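You operate a simulated robot arm through the tools that you are given. There is no shell and no other tool.

Carry out the task below with a simulated robot arm. There is one attempt and no reset: what you move stays moved.

## Task
Free the empty strap, then strap the black coil from its hook to the board.
Fine: strap end in its grey rest meanwhile; coil over the post, strap end buckled, ratchet tight, lever down.

It is judged by the outcome, as a careful person would: the job done as asked, and still so three seconds after it is handed in. It fails if anything else is knocked over, pushed out of place, dropped, spilled or broken.

## Robot
A 6-joint arm with a three-finger gripper, fixed in place. Base frame: the origin is at the foot of the arm, x ahead of it, y to its left, z up; the work surface is at about z = 0.74. Units: m, degrees, N and s.
Its first joint turns from -166.0 to 166.0 degrees. Payload 4.89 kg.
The tool frame sits at the grasp point between the pads (the TCP): z along the fingers, y along the line on which they close. The tips reach 0.03 m beyond it. The gripper opens to 0.164 m. The gripper's body begins 0.125 m behind the TCP.
Orientation is that of the tool frame in the base frame, as a unit quaternion [w, x, y, z]. With the fingers straight down and closing along the base's y, the tool's x points along the base's -x, its y along +y and its z along -z.

## Interface
- The arm moves only by the tool play_rows. Its argument "targets" is one flat list of numbers, 7 for each row, row after row: the turn, a rotation vector about the tool's x, y, z in degrees, then the shift along the tool's x, y, z in m, then the closure, from 0 (fully open) to 1 (shut). In form: [ax, ay, az, x, y, z, jaw, ax, ay, az, x, y, z, jaw, ...]. A call has 1 to 20 rows; each row shifts and turns the commanded pose from where the row before left it, along the tool's axes as they then stand. Rows are played at 5 a second. More than 0.05 m and 8.6 degrees between two rows, or a gripper value outside its range, and nothing of the call is played. A pose out of reach is approached as far as the arm can. The call stops where the force on the tool passes 90 N (or 10 N more than at its start, if that is more) or the arm is blocked; 0.2 s more then pass. The fingers move at their own pace (about 0.108 m/s each) and stop on an object; they squeeze with about 26 N. The grip force told is the motor's: it shows also when the fingers shut on nothing. Time passes only in rows, and 0.2 s behind the last, so rows that do not move let the fingers close. The reply holds the time, the measured pose of the TCP, the force on the tool along the base axes, the opening and the grip force, in the units named above and with some noise, with the torque about the TCP (base axes, N m) and any sound that the robot's microphone picked up, and new pictures: "pictures" is both (left out), scene, wrist or none.
- Cameras (640 x 400 px; columns grow to the right, rows downward): "scene" is fixed at [0.0508, -0.5011, 1.3341]; the picture's right is [-0.84, -0.54, 0.00], its down [0.29, -0.45, -0.85] and it looks along [0.46, -0.71, 0.53] (base axes); focal length 214 px, centre (320, 200). "wrist" rides on the gripper at [0.076, -0.002, -0.152] in the tool frame; the picture's right is [0.02, 1.00, 0.00], its down [-0.88, 0.02, -0.47] and it looks along [-0.47, 0.01, 0.88] (tool axes); focal length 247 px, centre (320, 200). There is no depth. A picture from a camera that has moved, and an enlarged one, comes with that camera's place and axes in the base frame and with its lens.
- lift_body(by): slides the trunk up (or, below 0, down) by that many m; the arm rides with it, the base frame stays. It gives what a move gives, with no picture.
- close_up(camera, box): a new picture of the part [left, top, right, bottom] of that camera's present view, enlarged. No time passes.
- finish_job(): hands the job in; it is judged then, once.

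Places have to be worked out from the pictures, the camera data and where the tool is seen. Open the gripper and draw the arm clear of the work before you hand the job in, unless the task says otherwise.

The tools are called after "Emit:" as a command line: name --argument value ..., lists and objects as JSON in quotes. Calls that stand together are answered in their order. play_rows: Moves the arm, as the interface text tells. Its arguments: {"type":"object","properties":{"targets":{"type":"array","items":{"type":"number"}},"pictures":{"type":"string","enum":["both","scene","wrist","none"]}},"required":["targets"]} The other tools are called the same way: lift_body (by) slides the trunk up or down; close_up (camera, box) takes an enlarged picture of a part of a camera's view; finish_job () hands the job in.

At the start:

```text
t: 0.0
eef_pos: [0.1678, -0.6862, 1.4864]
ee_rot: [0.0, 0.001, 1.0, 0.001]
wrist_force: [-0.1, -0.7, 0.0]
wrist_torque: [0.03, 0.01, -0.01]
width: 0.164
finger_force: 0.1
trunk travel left (down, up): [-0.25, 0.14]
```

scene: 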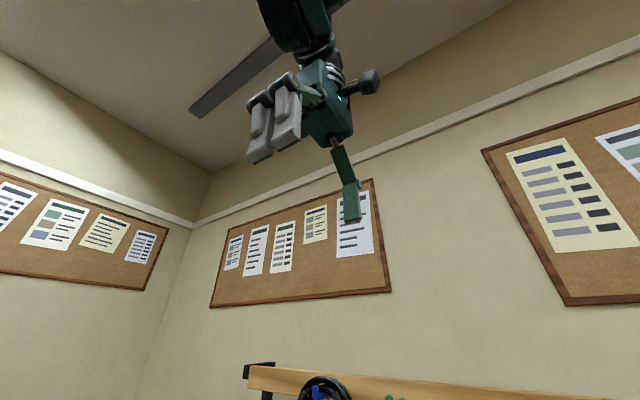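
wrist: 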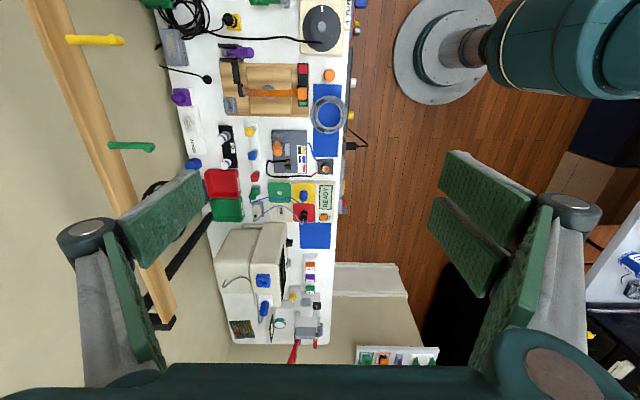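

The wrist view shows a bench from above with many items, and there is a wooden board with an orange strap near column 260, row 90. I'll enlarge these regions first.

Emit:
close_up --camera "wrist" --box '[150, 0, 360, 131]'

Emit:
close_up --camera "wrist" --box '[210, 45, 350, 133]'

Emit:
close_up --camera "scene" --box '[220, 320, 480, 400]'

Emit:
close_up --camera "wrist" --box '[30, 0, 350, 200]'

```text
3.05 times, centred on (255, 66) of wrist
camera zoom: at [0.0924, -0.6881, 1.6399], right [-0.02, 1.0, 0.0], down [0.88, 0.02, 0.47], along [0.47, 0.01, -0.88], focal length 753 px, centre (518, 610)
```

zoom: 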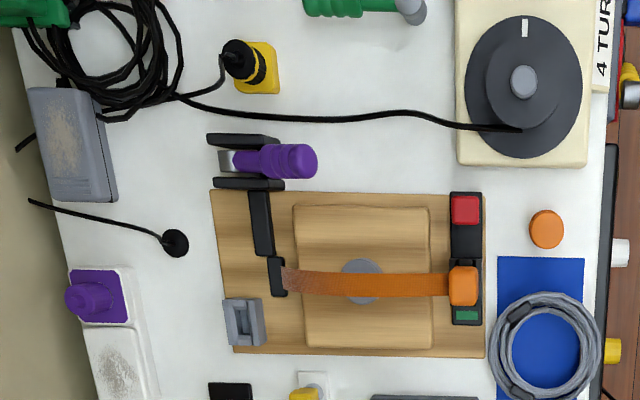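

```text
4.55 times, centred on (280, 89) of wrist
camera zoom: at [0.0924, -0.6881, 1.6399], right [-0.02, 1.0, 0.0], down [0.88, 0.02, 0.47], along [0.47, 0.01, -0.88], focal length 1123 px, centre (502, 704)
```

zoom: 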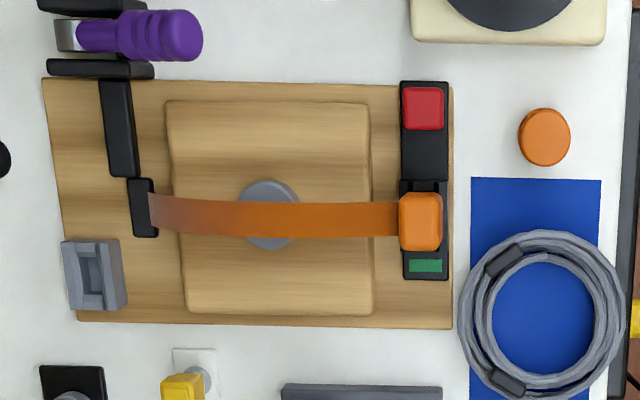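

```text
2.46 times, centred on (350, 360) of scene
camera zoom: at [0.0508, -0.5011, 1.3341], right [-0.84, -0.54, 0.0], down [0.29, -0.45, -0.85], along [0.46, -0.71, 0.53], focal length 528 px, centre (246, -194)
```

zoom: 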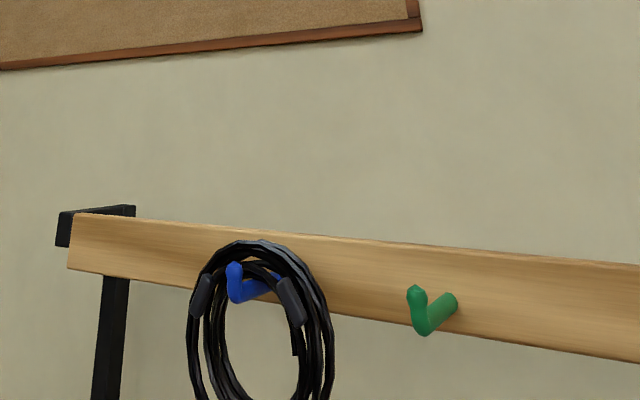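

```text
2.00 times, centred on (190, 100) of wrist
camera zoom: at [0.0924, -0.6881, 1.6399], right [-0.02, 1.0, 0.0], down [0.88, 0.02, 0.47], along [0.47, 0.01, -0.88], focal length 494 px, centre (580, 400)
```

zoom: 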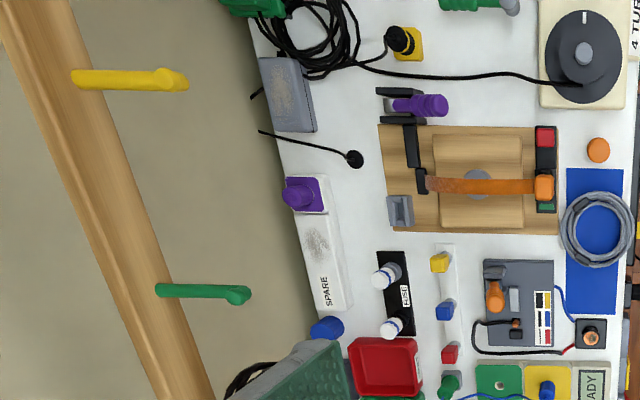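

The blue hook holds the black coil on a rail along the wall, and the enlarged view seems to run past the frame's lower edge. I'll use wide, flat boxes to see further down towards the bench.

Emit:
close_up --camera "scene" --box '[0, 398, 640, 400]'

Emit:
close_up --camera "scene" --box '[320, 398, 640, 400]'

Emit:
close_up --camera "wrist" --box '[0, 0, 320, 2]'

```text
1.00 times, centred on (320, 399) of scene (not enlarged: the box is as wide or as high as the picture)
camera zoom: at [0.0508, -0.5011, 1.3341], right [-0.84, -0.54, 0.0], down [0.29, -0.45, -0.85], along [0.46, -0.71, 0.53], focal length 214 px, centre (320, 1)
```

zoom: 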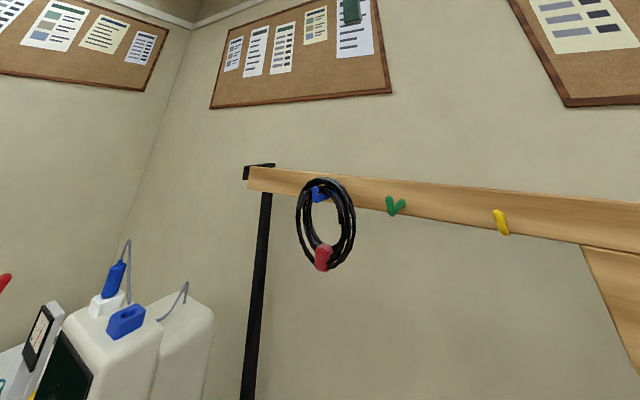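

```text
2.00 times, centred on (480, 399) of scene
camera zoom: at [0.0508, -0.5011, 1.3341], right [-0.84, -0.54, 0.0], down [0.29, -0.45, -0.85], along [0.46, -0.71, 0.53], focal length 429 px, centre (0, -198)
```

zoom: 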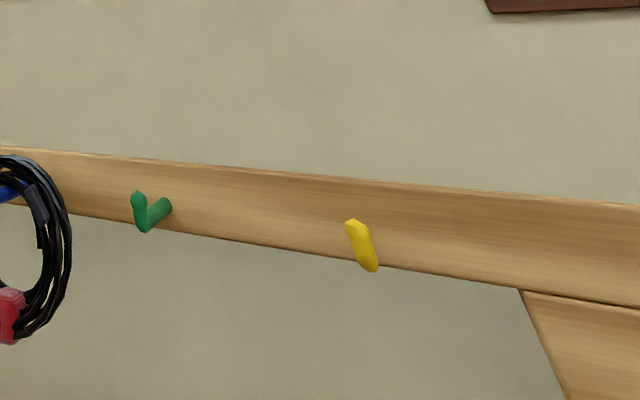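

```text
2.00 times, centred on (160, 1) of wrist
camera zoom: at [0.0924, -0.6881, 1.6399], right [-0.02, 1.0, 0.0], down [0.88, 0.02, 0.47], along [0.47, 0.01, -0.88], focal length 494 px, centre (640, 598)
```

zoom: 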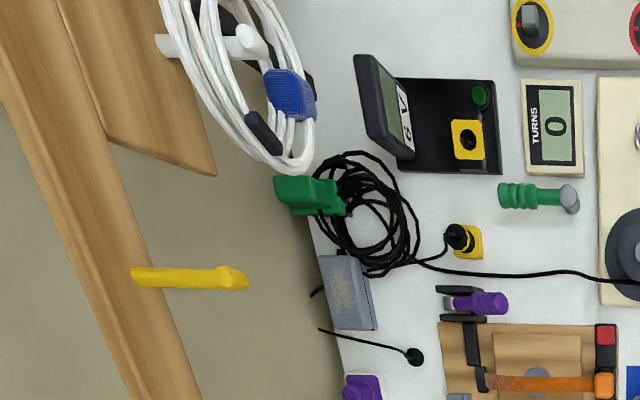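

The coil hangs on the blue hook near (0.36, -0.97, 1.24), with its red clip near z = 1.15. The strapped board spans about x 0.08 to 0.24 and y -1.02 to -0.72. I'll lower the arm and turn the wrist 90° so the camera looks at the board from the robot's side.

Emit:
play_rows --targets '[0, 0, 0, 0, -0.004, 0.045, 0, 0, 0, 0, 0, -0.004, 0.045, 0, 0, 0, 0, 0, -0.004, 0.045, 0, 0, 0, 0, 0, -0.004, 0.045, 0, 0, 0, 0, 0, -0.004, 0.045, 0, 0, 0, 0, 0, -0.004, 0.045, 0, 0, 0, 0, 0, -0.004, 0.045, 0, 0, 0, 0, 0, -0.004, 0.045, 0]' --pictures "none"

Emit:
play_rows --targets '[0, 0, 8.5, 0, 0, 0, 0, 0, 0, 8.5, 0, 0, 0, 0, 0, 0, 8.5, 0, 0, 0, 0, 0, 0, 8.5, 0, 0, 0, 0, 0, 0, 8.5, 0, 0, 0, 0, 0, 0, 8.5, 0, 0, 0, 0, 0, 0, 8.5, 0, 0, 0, 0, 0, 0, 8.5, 0, 0, 0, 0, 0, 0, 8.5, 0, 0, 0, 0, 0, 0, 8.5, 0, 0, 0, 0, 0, 0, 5, 0, 0, 0, 0]' --pictures "both"

```text
t: 1.8
eef_pos: [0.1687, -0.7197, 1.1261]
ee_rot: [0.0, 0.0, 1.0, -0.001]
wrist_force: [0.6, 1.2, 1.0]
wrist_torque: [-0.15, -0.06, 0.0]
width: 0.1639
finger_force: 0.1
trunk travel left (down, up): [-0.25, 0.14]
```

```text
t: 4.2
eef_pos: [0.1675, -0.718, 1.1272]
ee_rot: [-0.001, 0.708, 0.707, 0.0]
wrist_force: [0.6, 0.4, 0.2]
wrist_torque: [0.0, -0.04, 0.01]
width: 0.1642
finger_force: 0.1
trunk travel left (down, up): [-0.25, 0.14]
camera wrist: at [0.1675, -0.642, 1.2795], right [1.0, 0.02, 0.0], down [0.02, -0.88, 0.47], along [0.01, -0.47, -0.88], focal length 247 px, centre (320, 200)
```

scene: 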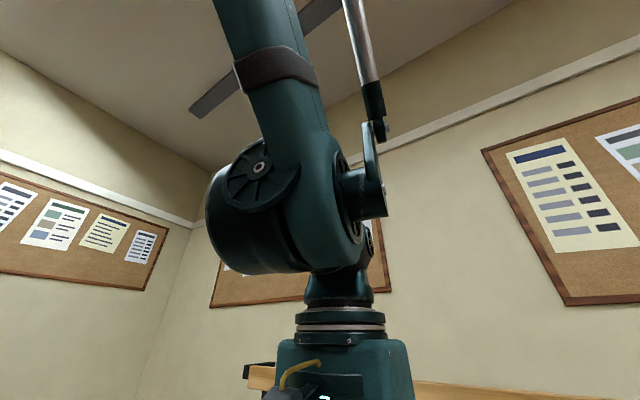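
wrist: 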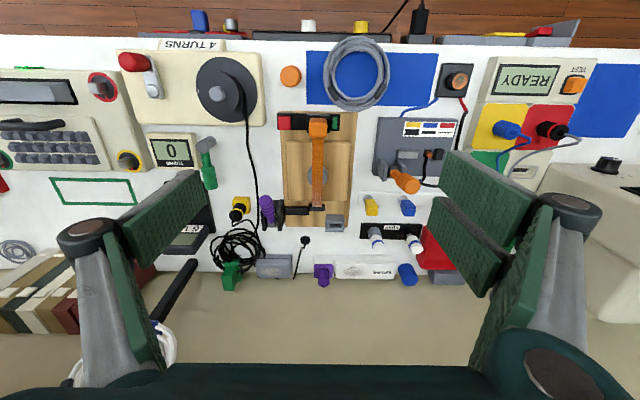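

The board is now centred in the wrist view. I'll enlarge it to see the strap, buckle, rest and ratchet.

Emit:
close_up --camera "wrist" --box '[240, 100, 400, 200]'

Emit:
close_up --camera "wrist" --box '[250, 180, 362, 250]'

Emit:
close_up --camera "wrist" --box '[270, 100, 366, 160]'

```text
4.00 times, centred on (320, 150) of wrist
camera zoom: at [0.1675, -0.642, 1.2795], right [1.0, 0.02, 0.0], down [0.02, -0.88, 0.47], along [0.01, -0.47, -0.88], focal length 988 px, centre (320, 400)
```

zoom: 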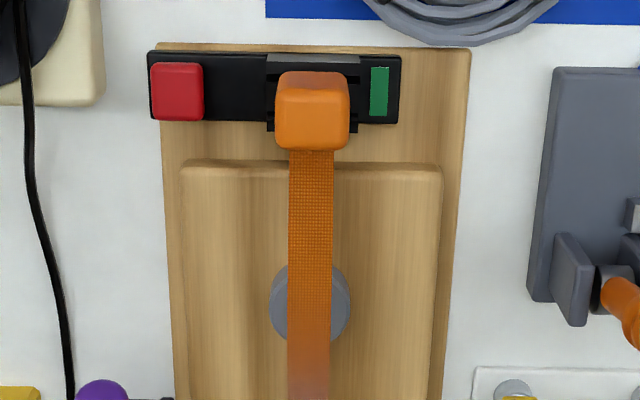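

```text
5.71 times, centred on (306, 215) of wrist
camera zoom: at [0.1675, -0.642, 1.2795], right [1.0, 0.02, 0.0], down [0.02, -0.88, 0.47], along [0.01, -0.47, -0.88], focal length 1411 px, centre (400, 114)
```

zoom: 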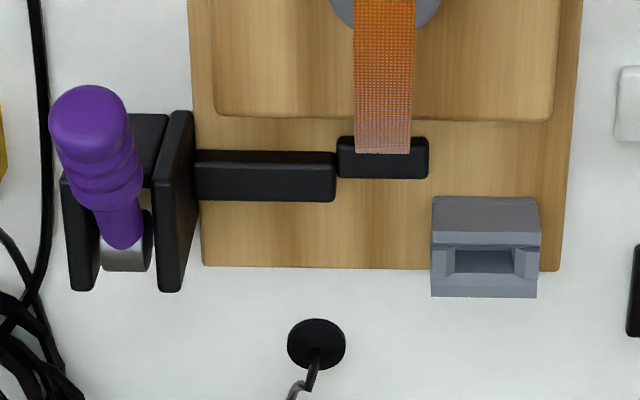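

```text
6.67 times, centred on (318, 130) of wrist
camera zoom: at [0.1675, -0.642, 1.2795], right [1.0, 0.02, 0.0], down [0.02, -0.88, 0.47], along [0.01, -0.47, -0.88], focal length 1646 px, centre (333, 667)
```

zoom: 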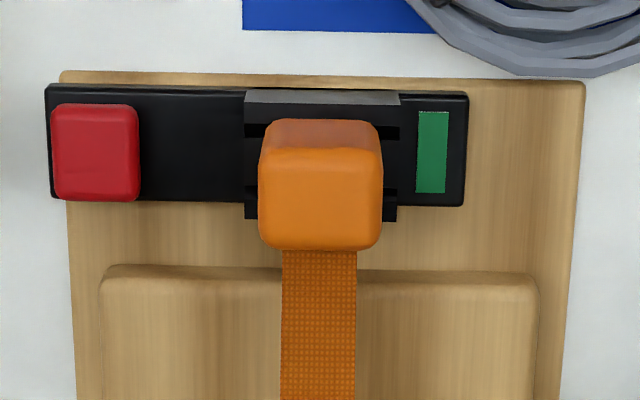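

The orange strap end sits in the buckle at about (0.166, -0.743, 0.80). The red button is near (0.10, -0.738), the purple lever tip near (0.058, -0.888, 0.82) and the grey rest near (0.21, -0.98). I'll close the fingers and hover above the red button to check the alignment.

Emit:
play_rows --targets '[0, 0, 0, -0.0033, -0.0114, 0.042, 1, 0, 0, 0, -0.0033, -0.0114, 0.042, 1, 0, 0, 0, -0.0033, -0.0114, 0.042, 1, 0, 0, 0, -0.0033, -0.0114, 0.042, 1, 0, 0, 0, -0.0033, -0.0114, 0.042, 1, 0, 0, 0, -0.0033, -0.0114, 0.042, 1, 0, 0, 0, 0, 0, 0, 1]' --pictures "wrist"

Emit:
close_up --camera "wrist" --box '[200, 120, 520, 320]'

Emit:
close_up --camera "wrist" --box '[320, 280, 480, 380]'

```text
t: 5.8
eef_pos: [0.1012, -0.7402, 0.8735]
ee_rot: [0.0, 0.707, 0.707, 0.0]
wrist_force: [-0.3, 0.3, -0.5]
wrist_torque: [0.11, 0.06, -0.02]
width: 0.0001
finger_force: 26.0
trunk travel left (down, up): [-0.25, 0.14]
camera wrist: at [0.0994, -0.6637, 1.0262], right [1.0, 0.02, 0.0], down [0.02, -0.88, 0.47], along [0.01, -0.47, -0.88], focal length 247 px, centre (320, 200)
```

wrist: 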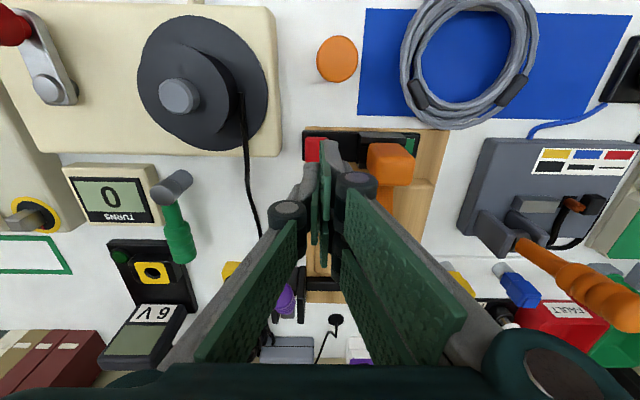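

```text
2.00 times, centred on (360, 220) of wrist
camera zoom: at [0.0994, -0.6637, 1.0262], right [1.0, 0.02, 0.0], down [0.02, -0.88, 0.47], along [0.01, -0.47, -0.88], focal length 494 px, centre (240, 160)
```

zoom: 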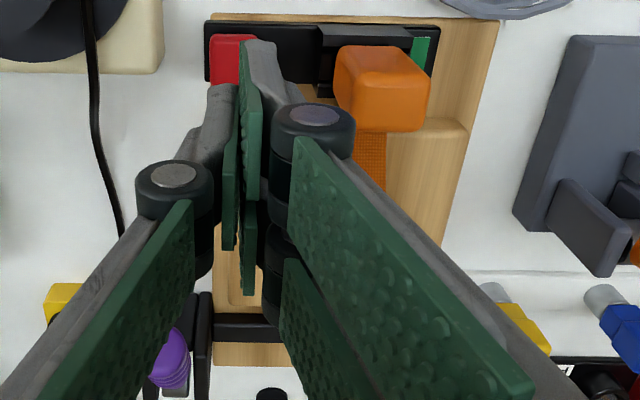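

```text
4.00 times, centred on (400, 330) of wrist
camera zoom: at [0.0994, -0.6637, 1.0262], right [1.0, 0.02, 0.0], down [0.02, -0.88, 0.47], along [0.01, -0.47, -0.88], focal length 988 px, centre (0, -320)
```

zoom: 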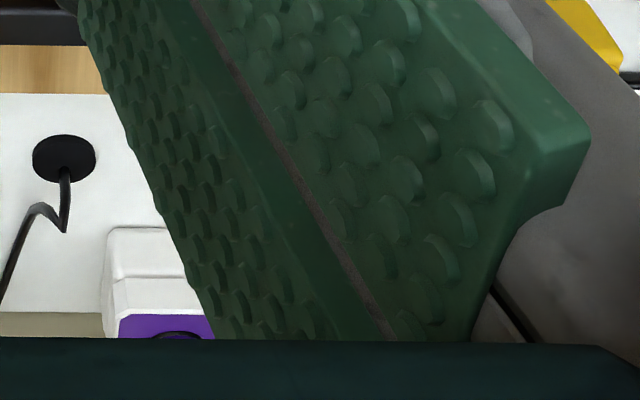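

The closed fingertips are almost over the red button, which I place near (0.0985, -0.738). I'll come down in small steps and watch the force.

Emit:
play_rows --targets '[0, 0, 0, 0.001, -0.001, 0.012, 1, 0, 0, 0, 0.001, -0.001, 0.012, 1, 0, 0, 0, 0, 0, 0.004, 1, 0, 0, 0, 0, 0, 0.003, 1, 0, 0, 0, 0, 0, 0.002, 1]' --pictures "wrist"

Emit:
close_up --camera "wrist" --box '[240, 80, 400, 180]'

```text
t: 7.0
eef_pos: [0.0974, -0.736, 0.8415]
ee_rot: [-0.001, 0.708, 0.707, -0.001]
wrist_force: [0.7, 0.5, -0.8]
wrist_torque: [-0.03, 0.01, 0.0]
width: 0.0
finger_force: 26.0
trunk travel left (down, up): [-0.25, 0.14]
camera wrist: at [0.0972, -0.6604, 0.9952], right [1.0, 0.02, 0.0], down [0.02, -0.88, 0.47], along [0.01, -0.47, -0.88], focal length 247 px, centre (320, 200)
```

wrist: 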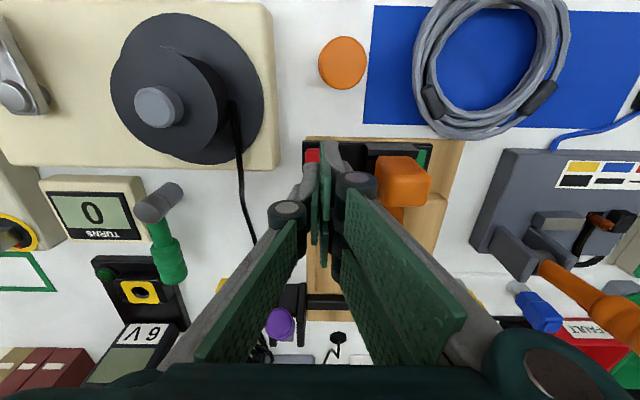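

```text
4.00 times, centred on (320, 130) of wrist
camera zoom: at [0.0972, -0.6604, 0.9952], right [1.0, 0.02, 0.0], down [0.02, -0.88, 0.47], along [0.01, -0.47, -0.88], focal length 988 px, centre (320, 480)
```

zoom: 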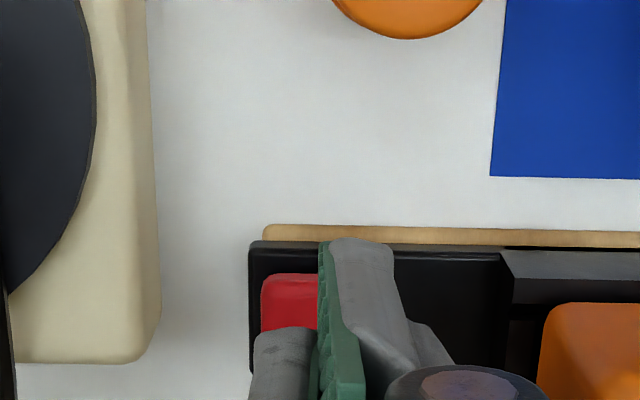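

No contact yet at TCP z = 0.84. I'll go on down in 3 mm steps.

Emit:
play_rows --targets '[0, 0, 0, 0, 0.001, 0.006, 1, 0, 0, 0, 0, 0, 0.005, 1, 0, 0, 0, 0, 0, 0.003, 1, 0, 0, 0, 0, 0, 0.003, 1, 0, 0, 0, 0, 0, 0, 1]' --pictures "none"

Emit:
play_rows --targets '[0, 0, 0, 0, 0, 0.003, 1, 0, 0, 0, 0, 0, 0, 1]' --pictures "none"

Emit:
play_rows --targets '[0, 0, 0, 0, 0, 0.003, 1, 0, 0, 0, 0, 0, 0, 1]' --pictures "wrist"

Emit:
close_up --camera "wrist" --box '[240, 80, 400, 180]'

```text
t: 8.2
eef_pos: [0.0981, -0.7357, 0.8252]
ee_rot: [0.0, 0.707, 0.707, 0.0]
wrist_force: [-0.2, -0.7, 1.2]
wrist_torque: [0.02, 0.03, 0.01]
width: 0.0
finger_force: 25.9
trunk travel left (down, up): [-0.25, 0.14]
```

```text
t: 8.8
eef_pos: [0.0987, -0.7367, 0.8222]
ee_rot: [0.0, 0.707, 0.707, 0.0]
wrist_force: [0.1, -0.3, 0.2]
wrist_torque: [-0.01, -0.01, -0.01]
width: 0.0
finger_force: 26.1
trunk travel left (down, up): [-0.25, 0.14]
```

```text
t: 9.4
eef_pos: [0.0983, -0.7363, 0.8196]
ee_rot: [0.0, 0.707, 0.707, 0.0]
wrist_force: [-0.4, 0.1, -0.3]
wrist_torque: [0.0, 0.01, -0.02]
width: 0.0
finger_force: 26.2
trunk travel left (down, up): [-0.25, 0.14]
camera wrist: at [0.0975, -0.6596, 0.9719], right [1.0, 0.02, 0.0], down [0.02, -0.88, 0.47], along [0.01, -0.47, -0.88], focal length 247 px, centre (320, 200)
```

wrist: 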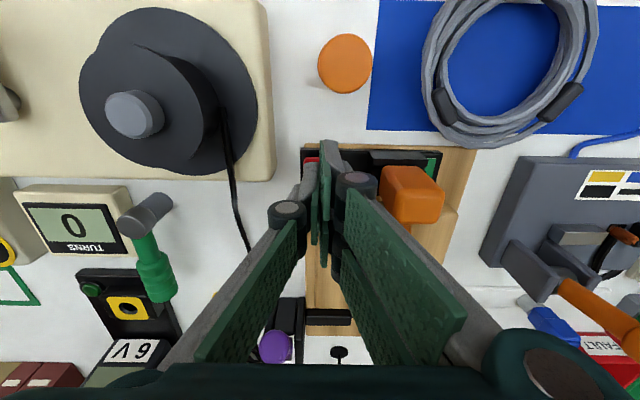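

```text
4.00 times, centred on (320, 130) of wrist
camera zoom: at [0.0975, -0.6596, 0.9719], right [1.0, 0.02, 0.0], down [0.02, -0.88, 0.47], along [0.01, -0.47, -0.88], focal length 988 px, centre (320, 480)
```

zoom: 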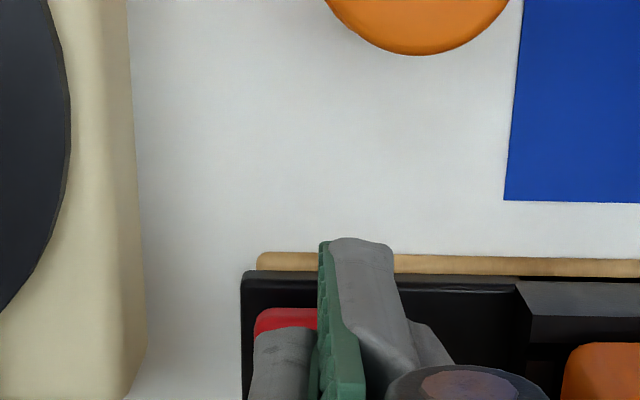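

Still no contact at TCP z = 0.8196. I'll go on down in 3 mm steps.

Emit:
play_rows --targets '[0, 0, 0, 0, 0, 0.003, 1, 0, 0, 0, 0, 0, 0, 1]' --pictures "none"

Emit:
play_rows --targets '[0, 0, 0, 0, 0, 0.003, 1, 0, 0, 0, 0, 0, 0, 1]' --pictures "none"

Emit:
play_rows --targets '[0, 0, 0, 0, 0, 0.003, 1, 0, 0, 0, 0, 0, 0, 1]' --pictures "none"

```text
t: 10.0
eef_pos: [0.0991, -0.7336, 0.8162]
ee_rot: [0.0, 0.708, 0.707, 0.0]
wrist_force: [-0.4, -1.1, -0.2]
wrist_torque: [0.01, 0.02, 0.01]
width: 0.0
finger_force: 26.3
trunk travel left (down, up): [-0.25, 0.14]
```

```text
t: 10.6
eef_pos: [0.0968, -0.7361, 0.8125]
ee_rot: [0.0, 0.707, 0.707, 0.0]
wrist_force: [-0.5, -0.5, -1.3]
wrist_torque: [0.01, -0.01, -0.02]
width: 0.0
finger_force: 25.9
trunk travel left (down, up): [-0.25, 0.14]
```

```text
t: 11.2
eef_pos: [0.0989, -0.7353, 0.8107]
ee_rot: [0.0, 0.707, 0.707, 0.0]
wrist_force: [-0.5, -0.4, -0.8]
wrist_torque: [0.0, 0.02, 0.01]
width: 0.0001
finger_force: 25.7
trunk travel left (down, up): [-0.25, 0.14]
```

No contact yet at 0.811. I'll keep stepping down.

Emit:
play_rows --targets '[0, 0, 0, 0, 0, 0.003, 1, 0, 0, 0, 0, 0, 0, 1]' --pictures "none"

Emit:
play_rows --targets '[0, 0, 0, 0, 0, 0.003, 1, 0, 0, 0, 0, 0, 0, 1]' --pictures "wrist"

Emit:
close_up --camera "wrist" --box '[260, 130, 420, 230]'

```text
t: 11.8
eef_pos: [0.0982, -0.7362, 0.806]
ee_rot: [0.0, 0.707, 0.707, 0.0]
wrist_force: [-0.3, -0.1, -0.1]
wrist_torque: [0.03, 0.04, 0.02]
width: 0.0001
finger_force: 25.6
trunk travel left (down, up): [-0.25, 0.14]
```

```text
t: 12.4
eef_pos: [0.0981, -0.7358, 0.8038]
ee_rot: [0.0, 0.707, 0.707, 0.0]
wrist_force: [0.4, 0.3, 0.0]
wrist_torque: [-0.05, 0.01, 0.03]
width: 0.0
finger_force: 25.6
trunk travel left (down, up): [-0.25, 0.14]
camera wrist: at [0.0972, -0.6599, 0.957], right [1.0, 0.02, 0.0], down [0.02, -0.88, 0.47], along [0.01, -0.47, -0.88], focal length 247 px, centre (320, 200)
```

wrist: 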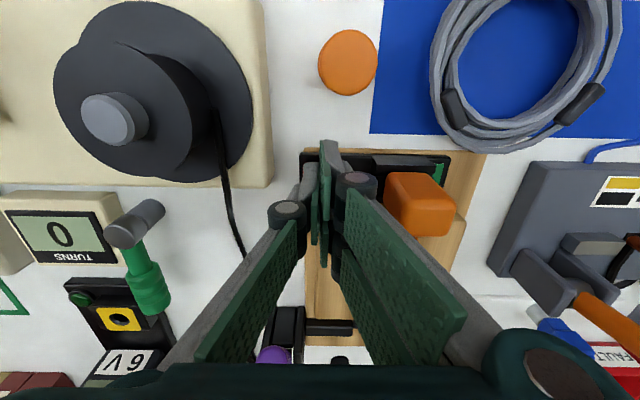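

```text
4.00 times, centred on (340, 180) of wrist
camera zoom: at [0.0972, -0.6599, 0.957], right [1.0, 0.02, 0.0], down [0.02, -0.88, 0.47], along [0.01, -0.47, -0.88], focal length 988 px, centre (240, 280)
```

zoom: 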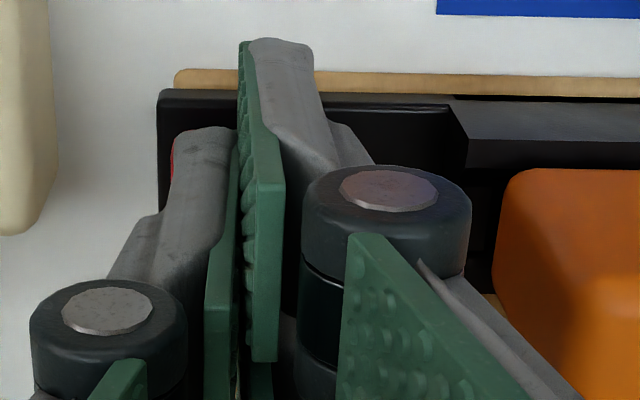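

The tips are down at about z = 0.774, right over the button. I'll continue in 2 to 3 mm steps.

Emit:
play_rows --targets '[0, 0, 0, 0, 0, 0.002, 1, 0, 0, 0, 0, 0, 0, 1]' --pictures "none"

Emit:
play_rows --targets '[0, 0, 0, 0, 0, 0.002, 1, 0, 0, 0, 0, 0, 0, 1]' --pictures "none"

Emit:
play_rows --targets '[0, 0, 0, 0, 0, 0.002, 1, 0, 0, 0, 0, 0, 0, 1]' --pictures "none"

Emit:
play_rows --targets '[0, 0, 0, 0, 0, 0.002, 1, 0, 0, 0, 0, 0, 0, 1]' --pictures "none"

```text
t: 13.0
eef_pos: [0.098, -0.7355, 0.8012]
ee_rot: [0.001, 0.707, 0.708, 0.001]
wrist_force: [-0.2, -0.2, -0.6]
wrist_torque: [0.02, 0.01, -0.01]
width: 0.0001
finger_force: 26.5
trunk travel left (down, up): [-0.25, 0.14]
```

```text
t: 13.6
eef_pos: [0.0992, -0.7362, 0.8004]
ee_rot: [0.0, 0.707, 0.707, 0.0]
wrist_force: [0.8, 0.2, 0.7]
wrist_torque: [0.01, -0.01, -0.01]
width: 0.0062
finger_force: 44.9
trunk travel left (down, up): [-0.25, 0.14]
```

```text
t: 14.2
eef_pos: [0.0972, -0.735, 0.7982]
ee_rot: [0.0, 0.707, 0.707, 0.0]
wrist_force: [-0.6, -0.8, 2.2]
wrist_torque: [-0.08, 0.01, -0.02]
width: 0.0061
finger_force: 44.8
trunk travel left (down, up): [-0.25, 0.14]
```

```text
t: 14.8
eef_pos: [0.0982, -0.7371, 0.7958]
ee_rot: [0.001, 0.707, 0.707, 0.0]
wrist_force: [0.7, 0.8, 2.3]
wrist_torque: [0.04, -0.05, 0.03]
width: 0.0059
finger_force: 44.9
trunk travel left (down, up): [-0.25, 0.14]
```

The fingers spread to 6 mm as they met something, so I'll look before pressing further.

Emit:
close_up --camera "wrist" --box '[280, 130, 440, 230]'

Emit:
close_up --camera "wrist" --box '[280, 130, 360, 180]'

```text
4.00 times, centred on (360, 180) of wrist
camera zoom: at [0.0974, -0.6595, 0.9492], right [1.0, 0.02, 0.0], down [0.02, -0.88, 0.47], along [0.01, -0.47, -0.88], focal length 988 px, centre (160, 280)
```

zoom: 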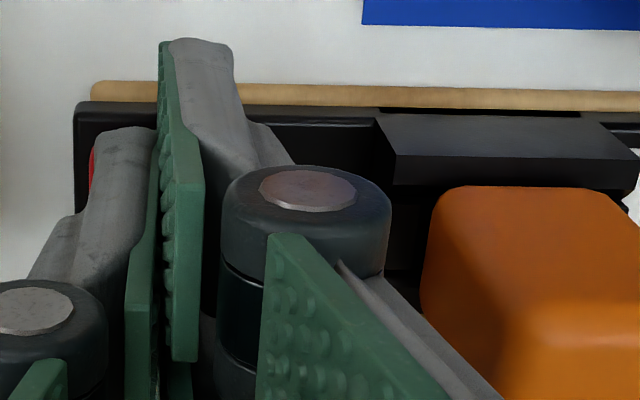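

```text
8.00 times, centred on (320, 155) of wrist
camera zoom: at [0.0974, -0.6595, 0.9492], right [1.0, 0.02, 0.0], down [0.02, -0.88, 0.47], along [0.01, -0.47, -0.88], focal length 1976 px, centre (320, 560)
```

zoom: 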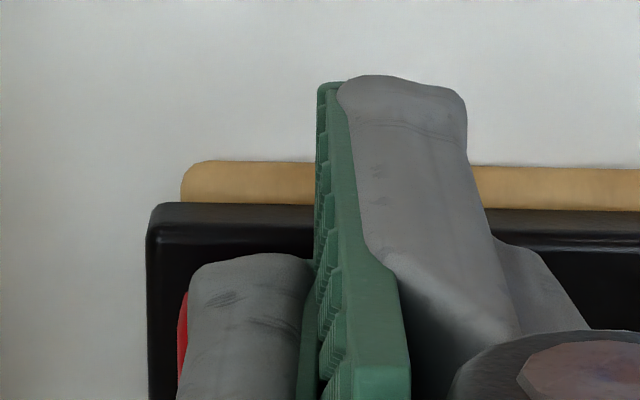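

Forces are small (about 2 N upward), consistent with a light button spring. I'll press a little further.

Emit:
play_rows --targets '[0, 0, 0, 0, 0, 0.002, 1, 0, 0, 0, 0, 0, 0, 1]' --pictures "none"

Emit:
play_rows --targets '[0, 0, 0, 0, 0, 0.002, 1, 0, 0, 0, 0, 0, 0, 1]' --pictures "wrist"

```text
t: 15.4
eef_pos: [0.0985, -0.7364, 0.7955]
ee_rot: [0.001, 0.707, 0.708, 0.0]
wrist_force: [-3.0, -5.9, 21.7]
wrist_torque: [-0.21, 0.06, -0.03]
width: 0.0059
finger_force: 45.6
trunk travel left (down, up): [-0.25, 0.14]
```

```text
t: 16.0
eef_pos: [0.0982, -0.735, 0.7949]
ee_rot: [0.0, 0.707, 0.707, -0.001]
wrist_force: [-0.5, -20.8, 62.5]
wrist_torque: [-0.62, 0.02, 0.0]
width: 0.0061
finger_force: 45.3
trunk travel left (down, up): [-0.25, 0.14]
camera wrist: at [0.0973, -0.659, 0.9463], right [1.0, 0.02, 0.0], down [0.02, -0.88, 0.48], along [0.01, -0.48, -0.88], focal length 247 px, centre (320, 200)
```

wrist: 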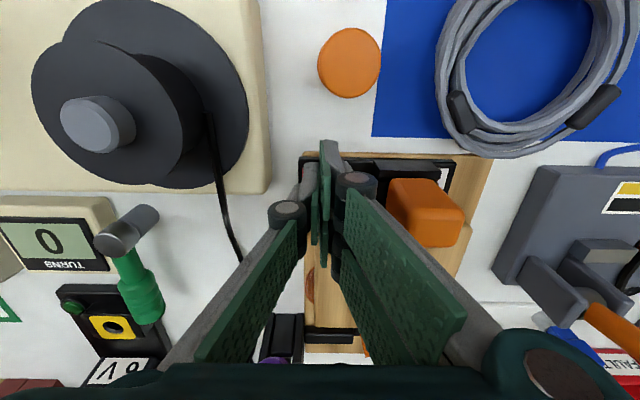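

The indicator changed from green to white, so the latch is released. I'll back off upward and look.

Emit:
play_rows --targets '[0, 0, 0, 0, 0, -0.006, 1, 0, 0, 0, 0, 0, -0.02, 1, 0, 0, 0, 0, 0, -0.04, 1, 0, 0, 0, 0, 0.02, -0.04, 0.5, 0, 0, 0, 0, 0.02, -0.04, 0, 0, 0, 0, 0, 0.02, -0.04, 0]' --pictures "both"

Emit:
close_up --camera "wrist" --box '[240, 100, 400, 200]'

Emit:
close_up --camera "wrist" --box '[220, 180, 440, 318]'

```text
t: 17.4
eef_pos: [0.1583, -0.7344, 0.9776]
ee_rot: [0.0, 0.708, 0.707, 0.0]
wrist_force: [-0.5, -0.8, -0.4]
wrist_torque: [0.1, -0.11, -0.01]
width: 0.1616
finger_force: 0.1
trunk travel left (down, up): [-0.25, 0.14]
camera wrist: at [0.1573, -0.6591, 1.1301], right [1.0, 0.02, 0.0], down [0.02, -0.88, 0.47], along [0.01, -0.47, -0.88], focal length 247 px, centre (320, 200)
```

scene: 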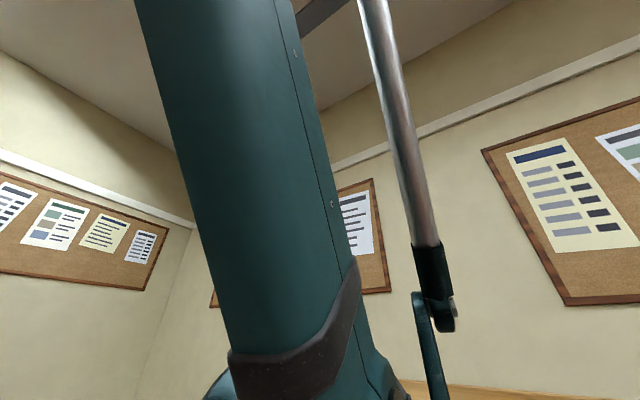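
wrist: 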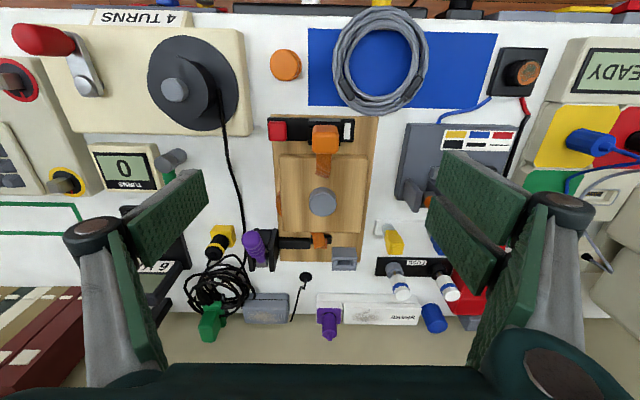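

```text
4.00 times, centred on (320, 150) of wrist
camera zoom: at [0.1573, -0.6591, 1.1301], right [1.0, 0.02, 0.0], down [0.02, -0.88, 0.47], along [0.01, -0.47, -0.88], focal length 988 px, centre (320, 400)
```

zoom: 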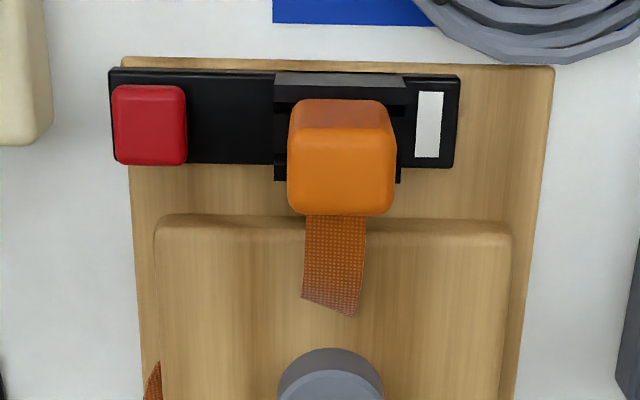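

```text
2.90 times, centred on (330, 249) of wrist
camera zoom: at [0.1573, -0.6591, 1.1301], right [1.0, 0.02, 0.0], down [0.02, -0.88, 0.47], along [0.01, -0.47, -0.88], focal length 716 px, centre (291, 58)
```

zoom: 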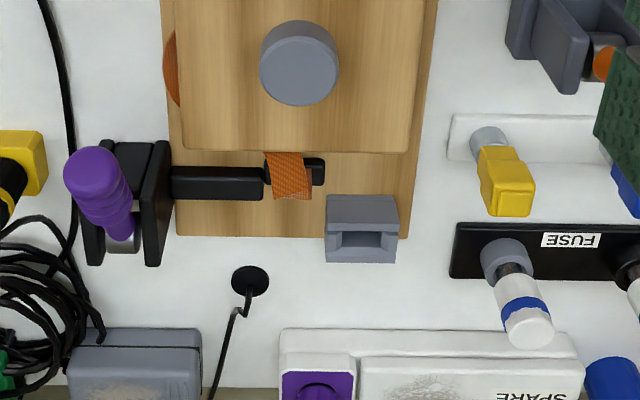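

The strap is now slack and the post is clear. Before I lift the strap end I want a sharper look at the rest pocket and the buckle socket.

Emit:
close_up --camera "wrist" --box '[312, 230, 376, 270]'

Emit:
close_up --camera "wrist" --box '[296, 110, 360, 150]'

Emit:
close_up --camera "wrist" --box '[232, 210, 312, 260]'

```text
10.00 times, centred on (344, 250) of wrist
camera zoom: at [0.1573, -0.6591, 1.1301], right [1.0, 0.02, 0.0], down [0.02, -0.88, 0.47], along [0.01, -0.47, -0.88], focal length 2470 px, centre (80, -300)
```

zoom: 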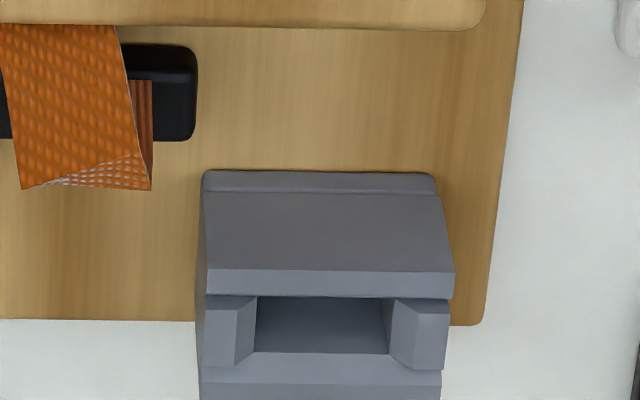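

```text
10.00 times, centred on (328, 130) of wrist
camera zoom: at [0.1573, -0.6591, 1.1301], right [1.0, 0.02, 0.0], down [0.02, -0.88, 0.47], along [0.01, -0.47, -0.88], focal length 2470 px, centre (240, 900)
```

zoom: 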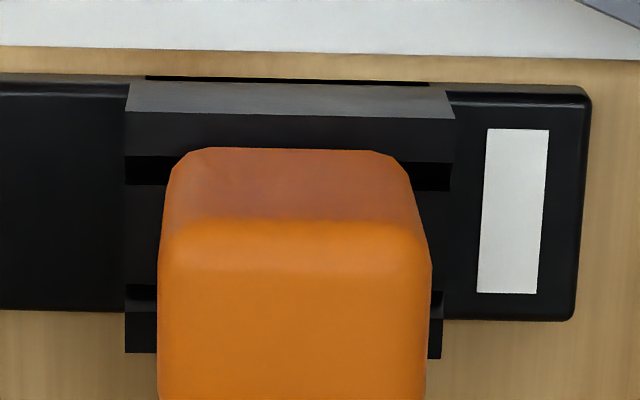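

```text
8.00 times, centred on (272, 235) of wrist
camera zoom: at [0.1573, -0.6591, 1.1301], right [1.0, 0.02, 0.0], down [0.02, -0.88, 0.47], along [0.01, -0.47, -0.88], focal length 1976 px, centre (704, -80)
```

zoom: 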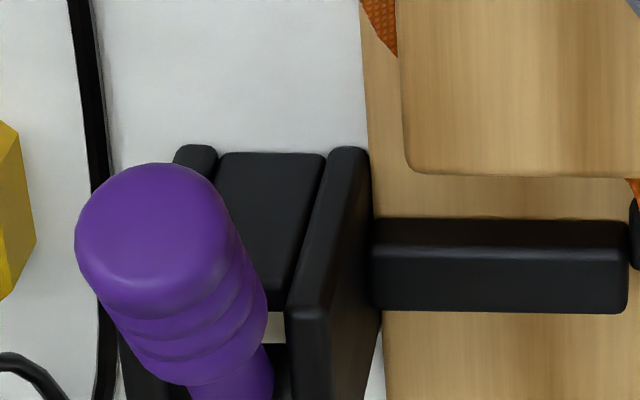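

The strap end lifts straight up out of the buckle and the rest has an upward-opening pocket near (0.21, -0.985, 0.77). That is far out and under the rail hooks, so I'll work with the tool tilted 30° towards the wall, and hover tilted above the strap end first.

Emit:
play_rows --targets '[0, -7.5, 0, 0, 0, 0, 0.3, 0, -7.5, 0, 0, 0, 0, 0.5, 0, -7.5, 0, 0, 0, 0, 0.55, 0, -7.5, 0, 0, 0, 0, 0.55, 0, 0, 0, 0.014, 0.002, 0.028, 0.55, 0, 0, 0, 0.014, 0.002, 0.028, 0.55, 0, 0, 0, 0.014, 0.002, 0.028, 0.55, 0, 0, 0, 0.014, 0.002, 0.028, 0.55]' --pictures "wrist"

Emit:
close_up --camera "wrist" --box '[220, 80, 420, 205]'

```text
t: 19.2
eef_pos: [0.1681, -0.7485, 0.8573]
ee_rot: [0.181, 0.684, 0.683, -0.182]
wrist_force: [-0.6, 0.9, -0.5]
wrist_torque: [-0.03, 0.01, 0.03]
width: 0.0737
finger_force: 0.1
out of reach, approached as far as the arm can: row 8
trunk travel left (down, up): [-0.25, 0.14]
camera wrist: at [0.1672, -0.6059, 0.9529], right [1.0, 0.02, -0.01], down [0.02, -0.53, 0.85], along [0.01, -0.85, -0.53], focal length 247 px, centre (320, 200)
```

wrist: 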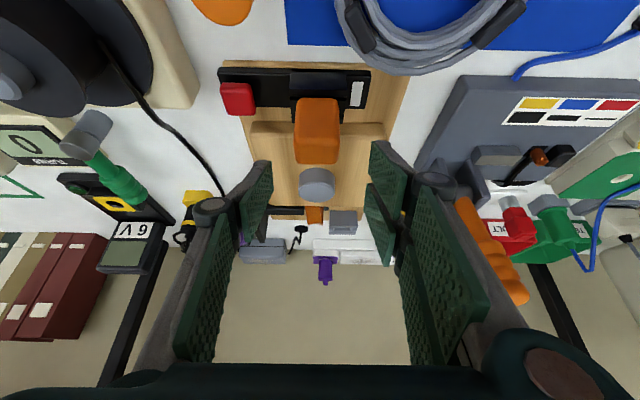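

```text
3.20 times, centred on (320, 142) of wrist
camera zoom: at [0.1672, -0.6059, 0.9529], right [1.0, 0.02, -0.01], down [0.02, -0.53, 0.85], along [0.01, -0.85, -0.53], focal length 790 px, centre (320, 384)
```

zoom: 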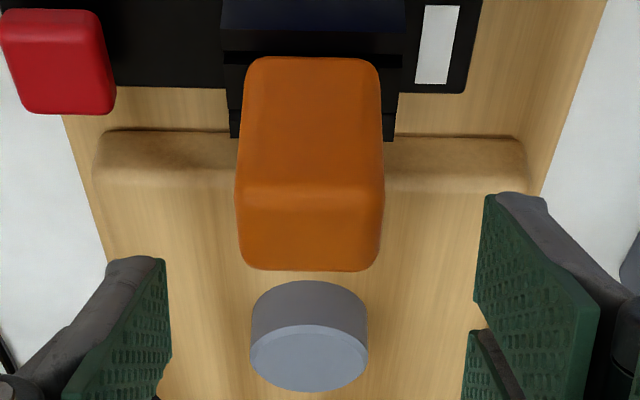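

At 30° the arm reaches its inner limit here, so I'll reduce the tilt to 16°. The block's top is at z ≈ 0.827, centred near (0.166, -0.741). I'll descend so the pads straddle it and look.

Emit:
play_rows --targets '[0, 7, 0, 0, 0, 0, 0.55, 0, 7, 0, 0, 0, 0, 0.55, 0, 0, 0, 0, 0, 0, 0.55]' --pictures "wrist"

Emit:
close_up --camera "wrist" --box '[220, 80, 420, 205]'

Emit:
close_up --camera "wrist" --box '[300, 200, 396, 260]'

```text
t: 20.0
eef_pos: [0.1672, -0.7488, 0.858]
ee_rot: [0.098, 0.7, 0.7, -0.098]
wrist_force: [-0.4, -0.8, 0.5]
wrist_torque: [-0.04, 0.01, 0.02]
width: 0.0739
finger_force: 0.0
trunk travel left (down, up): [-0.25, 0.14]
camera wrist: at [0.167, -0.6331, 0.9848], right [1.0, 0.02, -0.01], down [0.02, -0.72, 0.7], along [0.01, -0.7, -0.72], focal length 247 px, centre (320, 200)
```

wrist: 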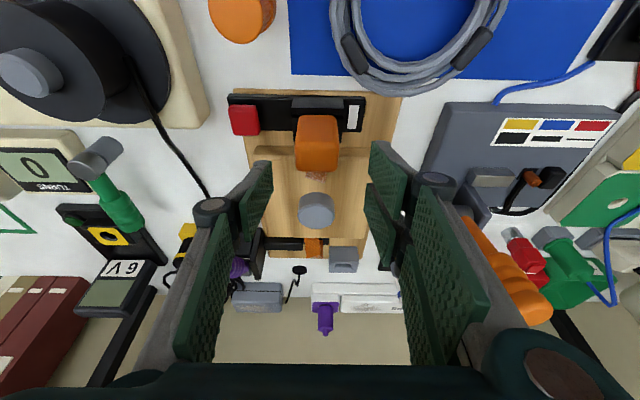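

```text
3.20 times, centred on (320, 142) of wrist
camera zoom: at [0.167, -0.6331, 0.9848], right [1.0, 0.02, -0.01], down [0.02, -0.72, 0.7], along [0.01, -0.7, -0.72], focal length 790 px, centre (320, 384)
```

zoom: 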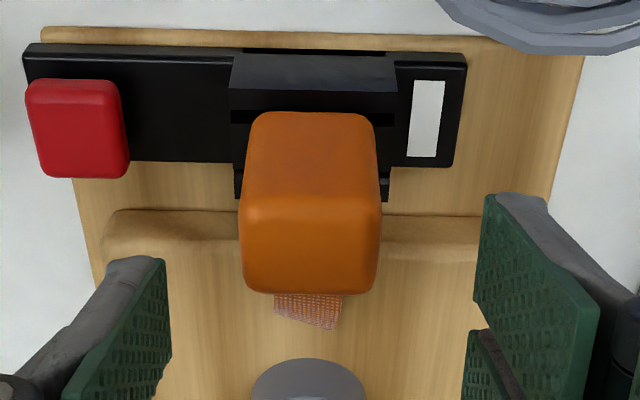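

```text
6.67 times, centred on (348, 230) of wrist
camera zoom: at [0.167, -0.6331, 0.9848], right [1.0, 0.02, -0.01], down [0.02, -0.72, 0.7], along [0.01, -0.7, -0.72], focal length 1646 px, centre (133, 0)
```

zoom: 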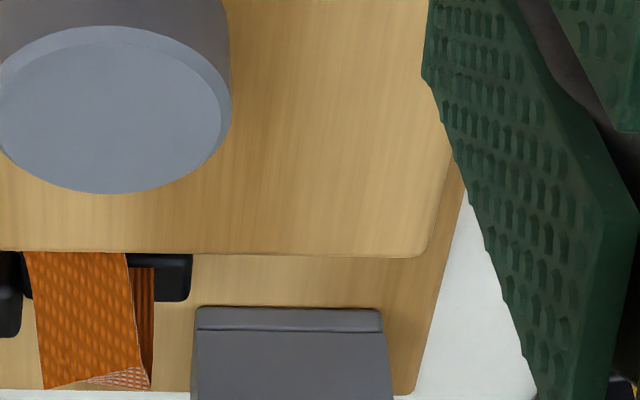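

The block is centred between the pads. I'll descend along its sides to TCP z ≈ 0.813.

Emit:
play_rows --targets '[0, 0, 0, 0.0068, -0.0003, 0.014, 0.55, 0, 0, 0, 0.0068, -0.0003, 0.014, 0.55, 0, 0, 0, 0.0068, -0.0003, 0.013, 0.55, 0, 0, 0, 0, 0, 0, 0.55]' --pictures "wrist"

Emit:
close_up --camera "wrist" --box '[200, 80, 440, 230]'

```text
t: 21.0
eef_pos: [0.1678, -0.7404, 0.8147]
ee_rot: [0.099, 0.7, 0.7, -0.099]
wrist_force: [0.3, -0.7, -0.8]
wrist_torque: [0.04, -0.01, 0.03]
width: 0.0737
finger_force: 0.0
trunk travel left (down, up): [-0.25, 0.14]
camera wrist: at [0.1674, -0.6249, 0.94], right [1.0, 0.02, -0.01], down [0.02, -0.72, 0.7], along [0.01, -0.7, -0.72], focal length 247 px, centre (320, 200)
```

wrist: 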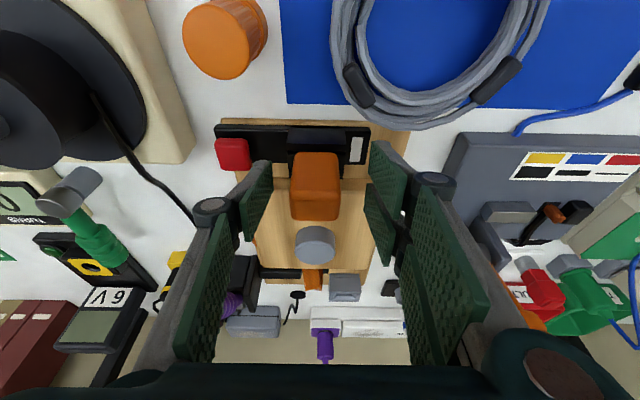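

```text
2.67 times, centred on (320, 155) of wrist
camera zoom: at [0.1674, -0.6249, 0.94], right [1.0, 0.02, -0.01], down [0.02, -0.72, 0.7], along [0.01, -0.7, -0.72], focal length 659 px, centre (320, 320)
```

zoom: 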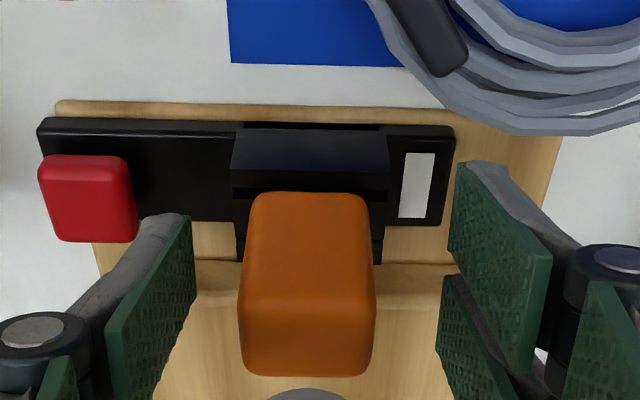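

The pads straddle the block with the TCP at its upper half. I'll close now.

Emit:
play_rows --targets '[0, 0, 0, 0, 0, 0, 0.7, 0, 0, 0, 0, 0, 0, 0.8, 0, 0, 0, 0, 0, 0, 0.9, 0, 0, 0, 0, 0, 0, 1, 0, 0, 0, 0, 0, 0, 1]' --pictures "wrist"

Emit:
close_up --camera "wrist" --box '[200, 80, 440, 230]'

```text
t: 22.2
eef_pos: [0.1671, -0.7407, 0.8151]
ee_rot: [0.098, 0.7, 0.7, -0.098]
wrist_force: [-12.8, -0.4, 1.6]
wrist_torque: [-0.01, 0.54, -0.02]
width: 0.0333
finger_force: 26.1
trunk travel left (down, up): [-0.25, 0.14]
camera wrist: at [0.1669, -0.6247, 0.9403], right [1.0, 0.02, -0.01], down [0.02, -0.72, 0.7], along [0.01, -0.7, -0.72], focal length 247 px, centre (320, 200)
```

wrist: 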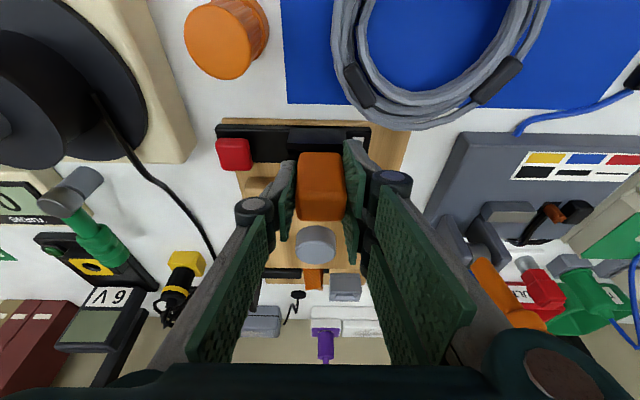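

```text
2.67 times, centred on (320, 155) of wrist
camera zoom: at [0.1669, -0.6247, 0.9403], right [1.0, 0.02, -0.01], down [0.02, -0.72, 0.7], along [0.01, -0.7, -0.72], focal length 659 px, centre (320, 320)
```

zoom: 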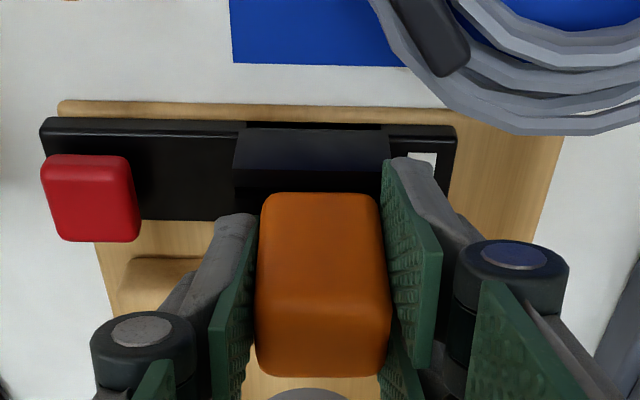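

The block is gripped at a width of 33 mm with some sideways strain. I'll ease 1.5 mm to -x and lift straight up a little at a time.

Emit:
play_rows --targets '[0, 0, 0, 0, -0.0015, 0, 1, 0, 0, 0, 0, 0, 0, 1]' --pictures "none"

Emit:
play_rows --targets '[0, 0, 0, -0.0014, 0, -0.0048, 1, 0, 0, 0, -0.0014, 0, -0.0048, 1, 0, 0, 0, -0.0014, 0, -0.0048, 1, 0, 0, 0, 0, 0, 0, 1]' --pictures "wrist"

```text
t: 22.8
eef_pos: [0.1667, -0.7399, 0.8151]
ee_rot: [0.098, 0.7, 0.7, -0.099]
wrist_force: [0.8, 0.2, 0.4]
wrist_torque: [-0.01, -0.03, 0.0]
width: 0.033
finger_force: 25.9
trunk travel left (down, up): [-0.25, 0.14]
```

```text
t: 23.8
eef_pos: [0.1668, -0.7412, 0.83]
ee_rot: [0.098, 0.7, 0.7, -0.098]
wrist_force: [0.8, 0.3, -0.2]
wrist_torque: [-0.01, 0.0, 0.03]
width: 0.0331
finger_force: 26.0
trunk travel left (down, up): [-0.25, 0.14]
camera wrist: at [0.1658, -0.6251, 0.9553], right [1.0, 0.02, -0.01], down [0.02, -0.72, 0.7], along [0.01, -0.7, -0.72], focal length 247 px, centre (320, 200)
```

wrist: 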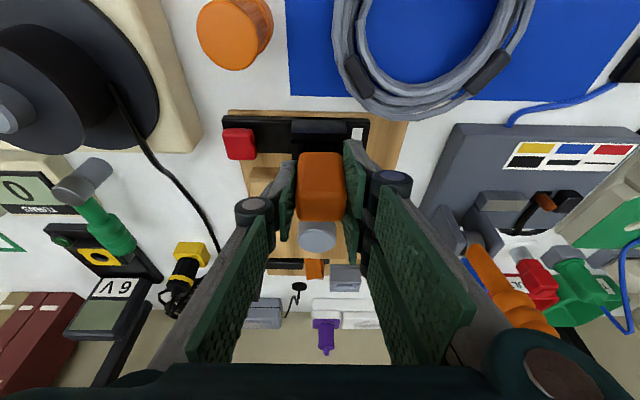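

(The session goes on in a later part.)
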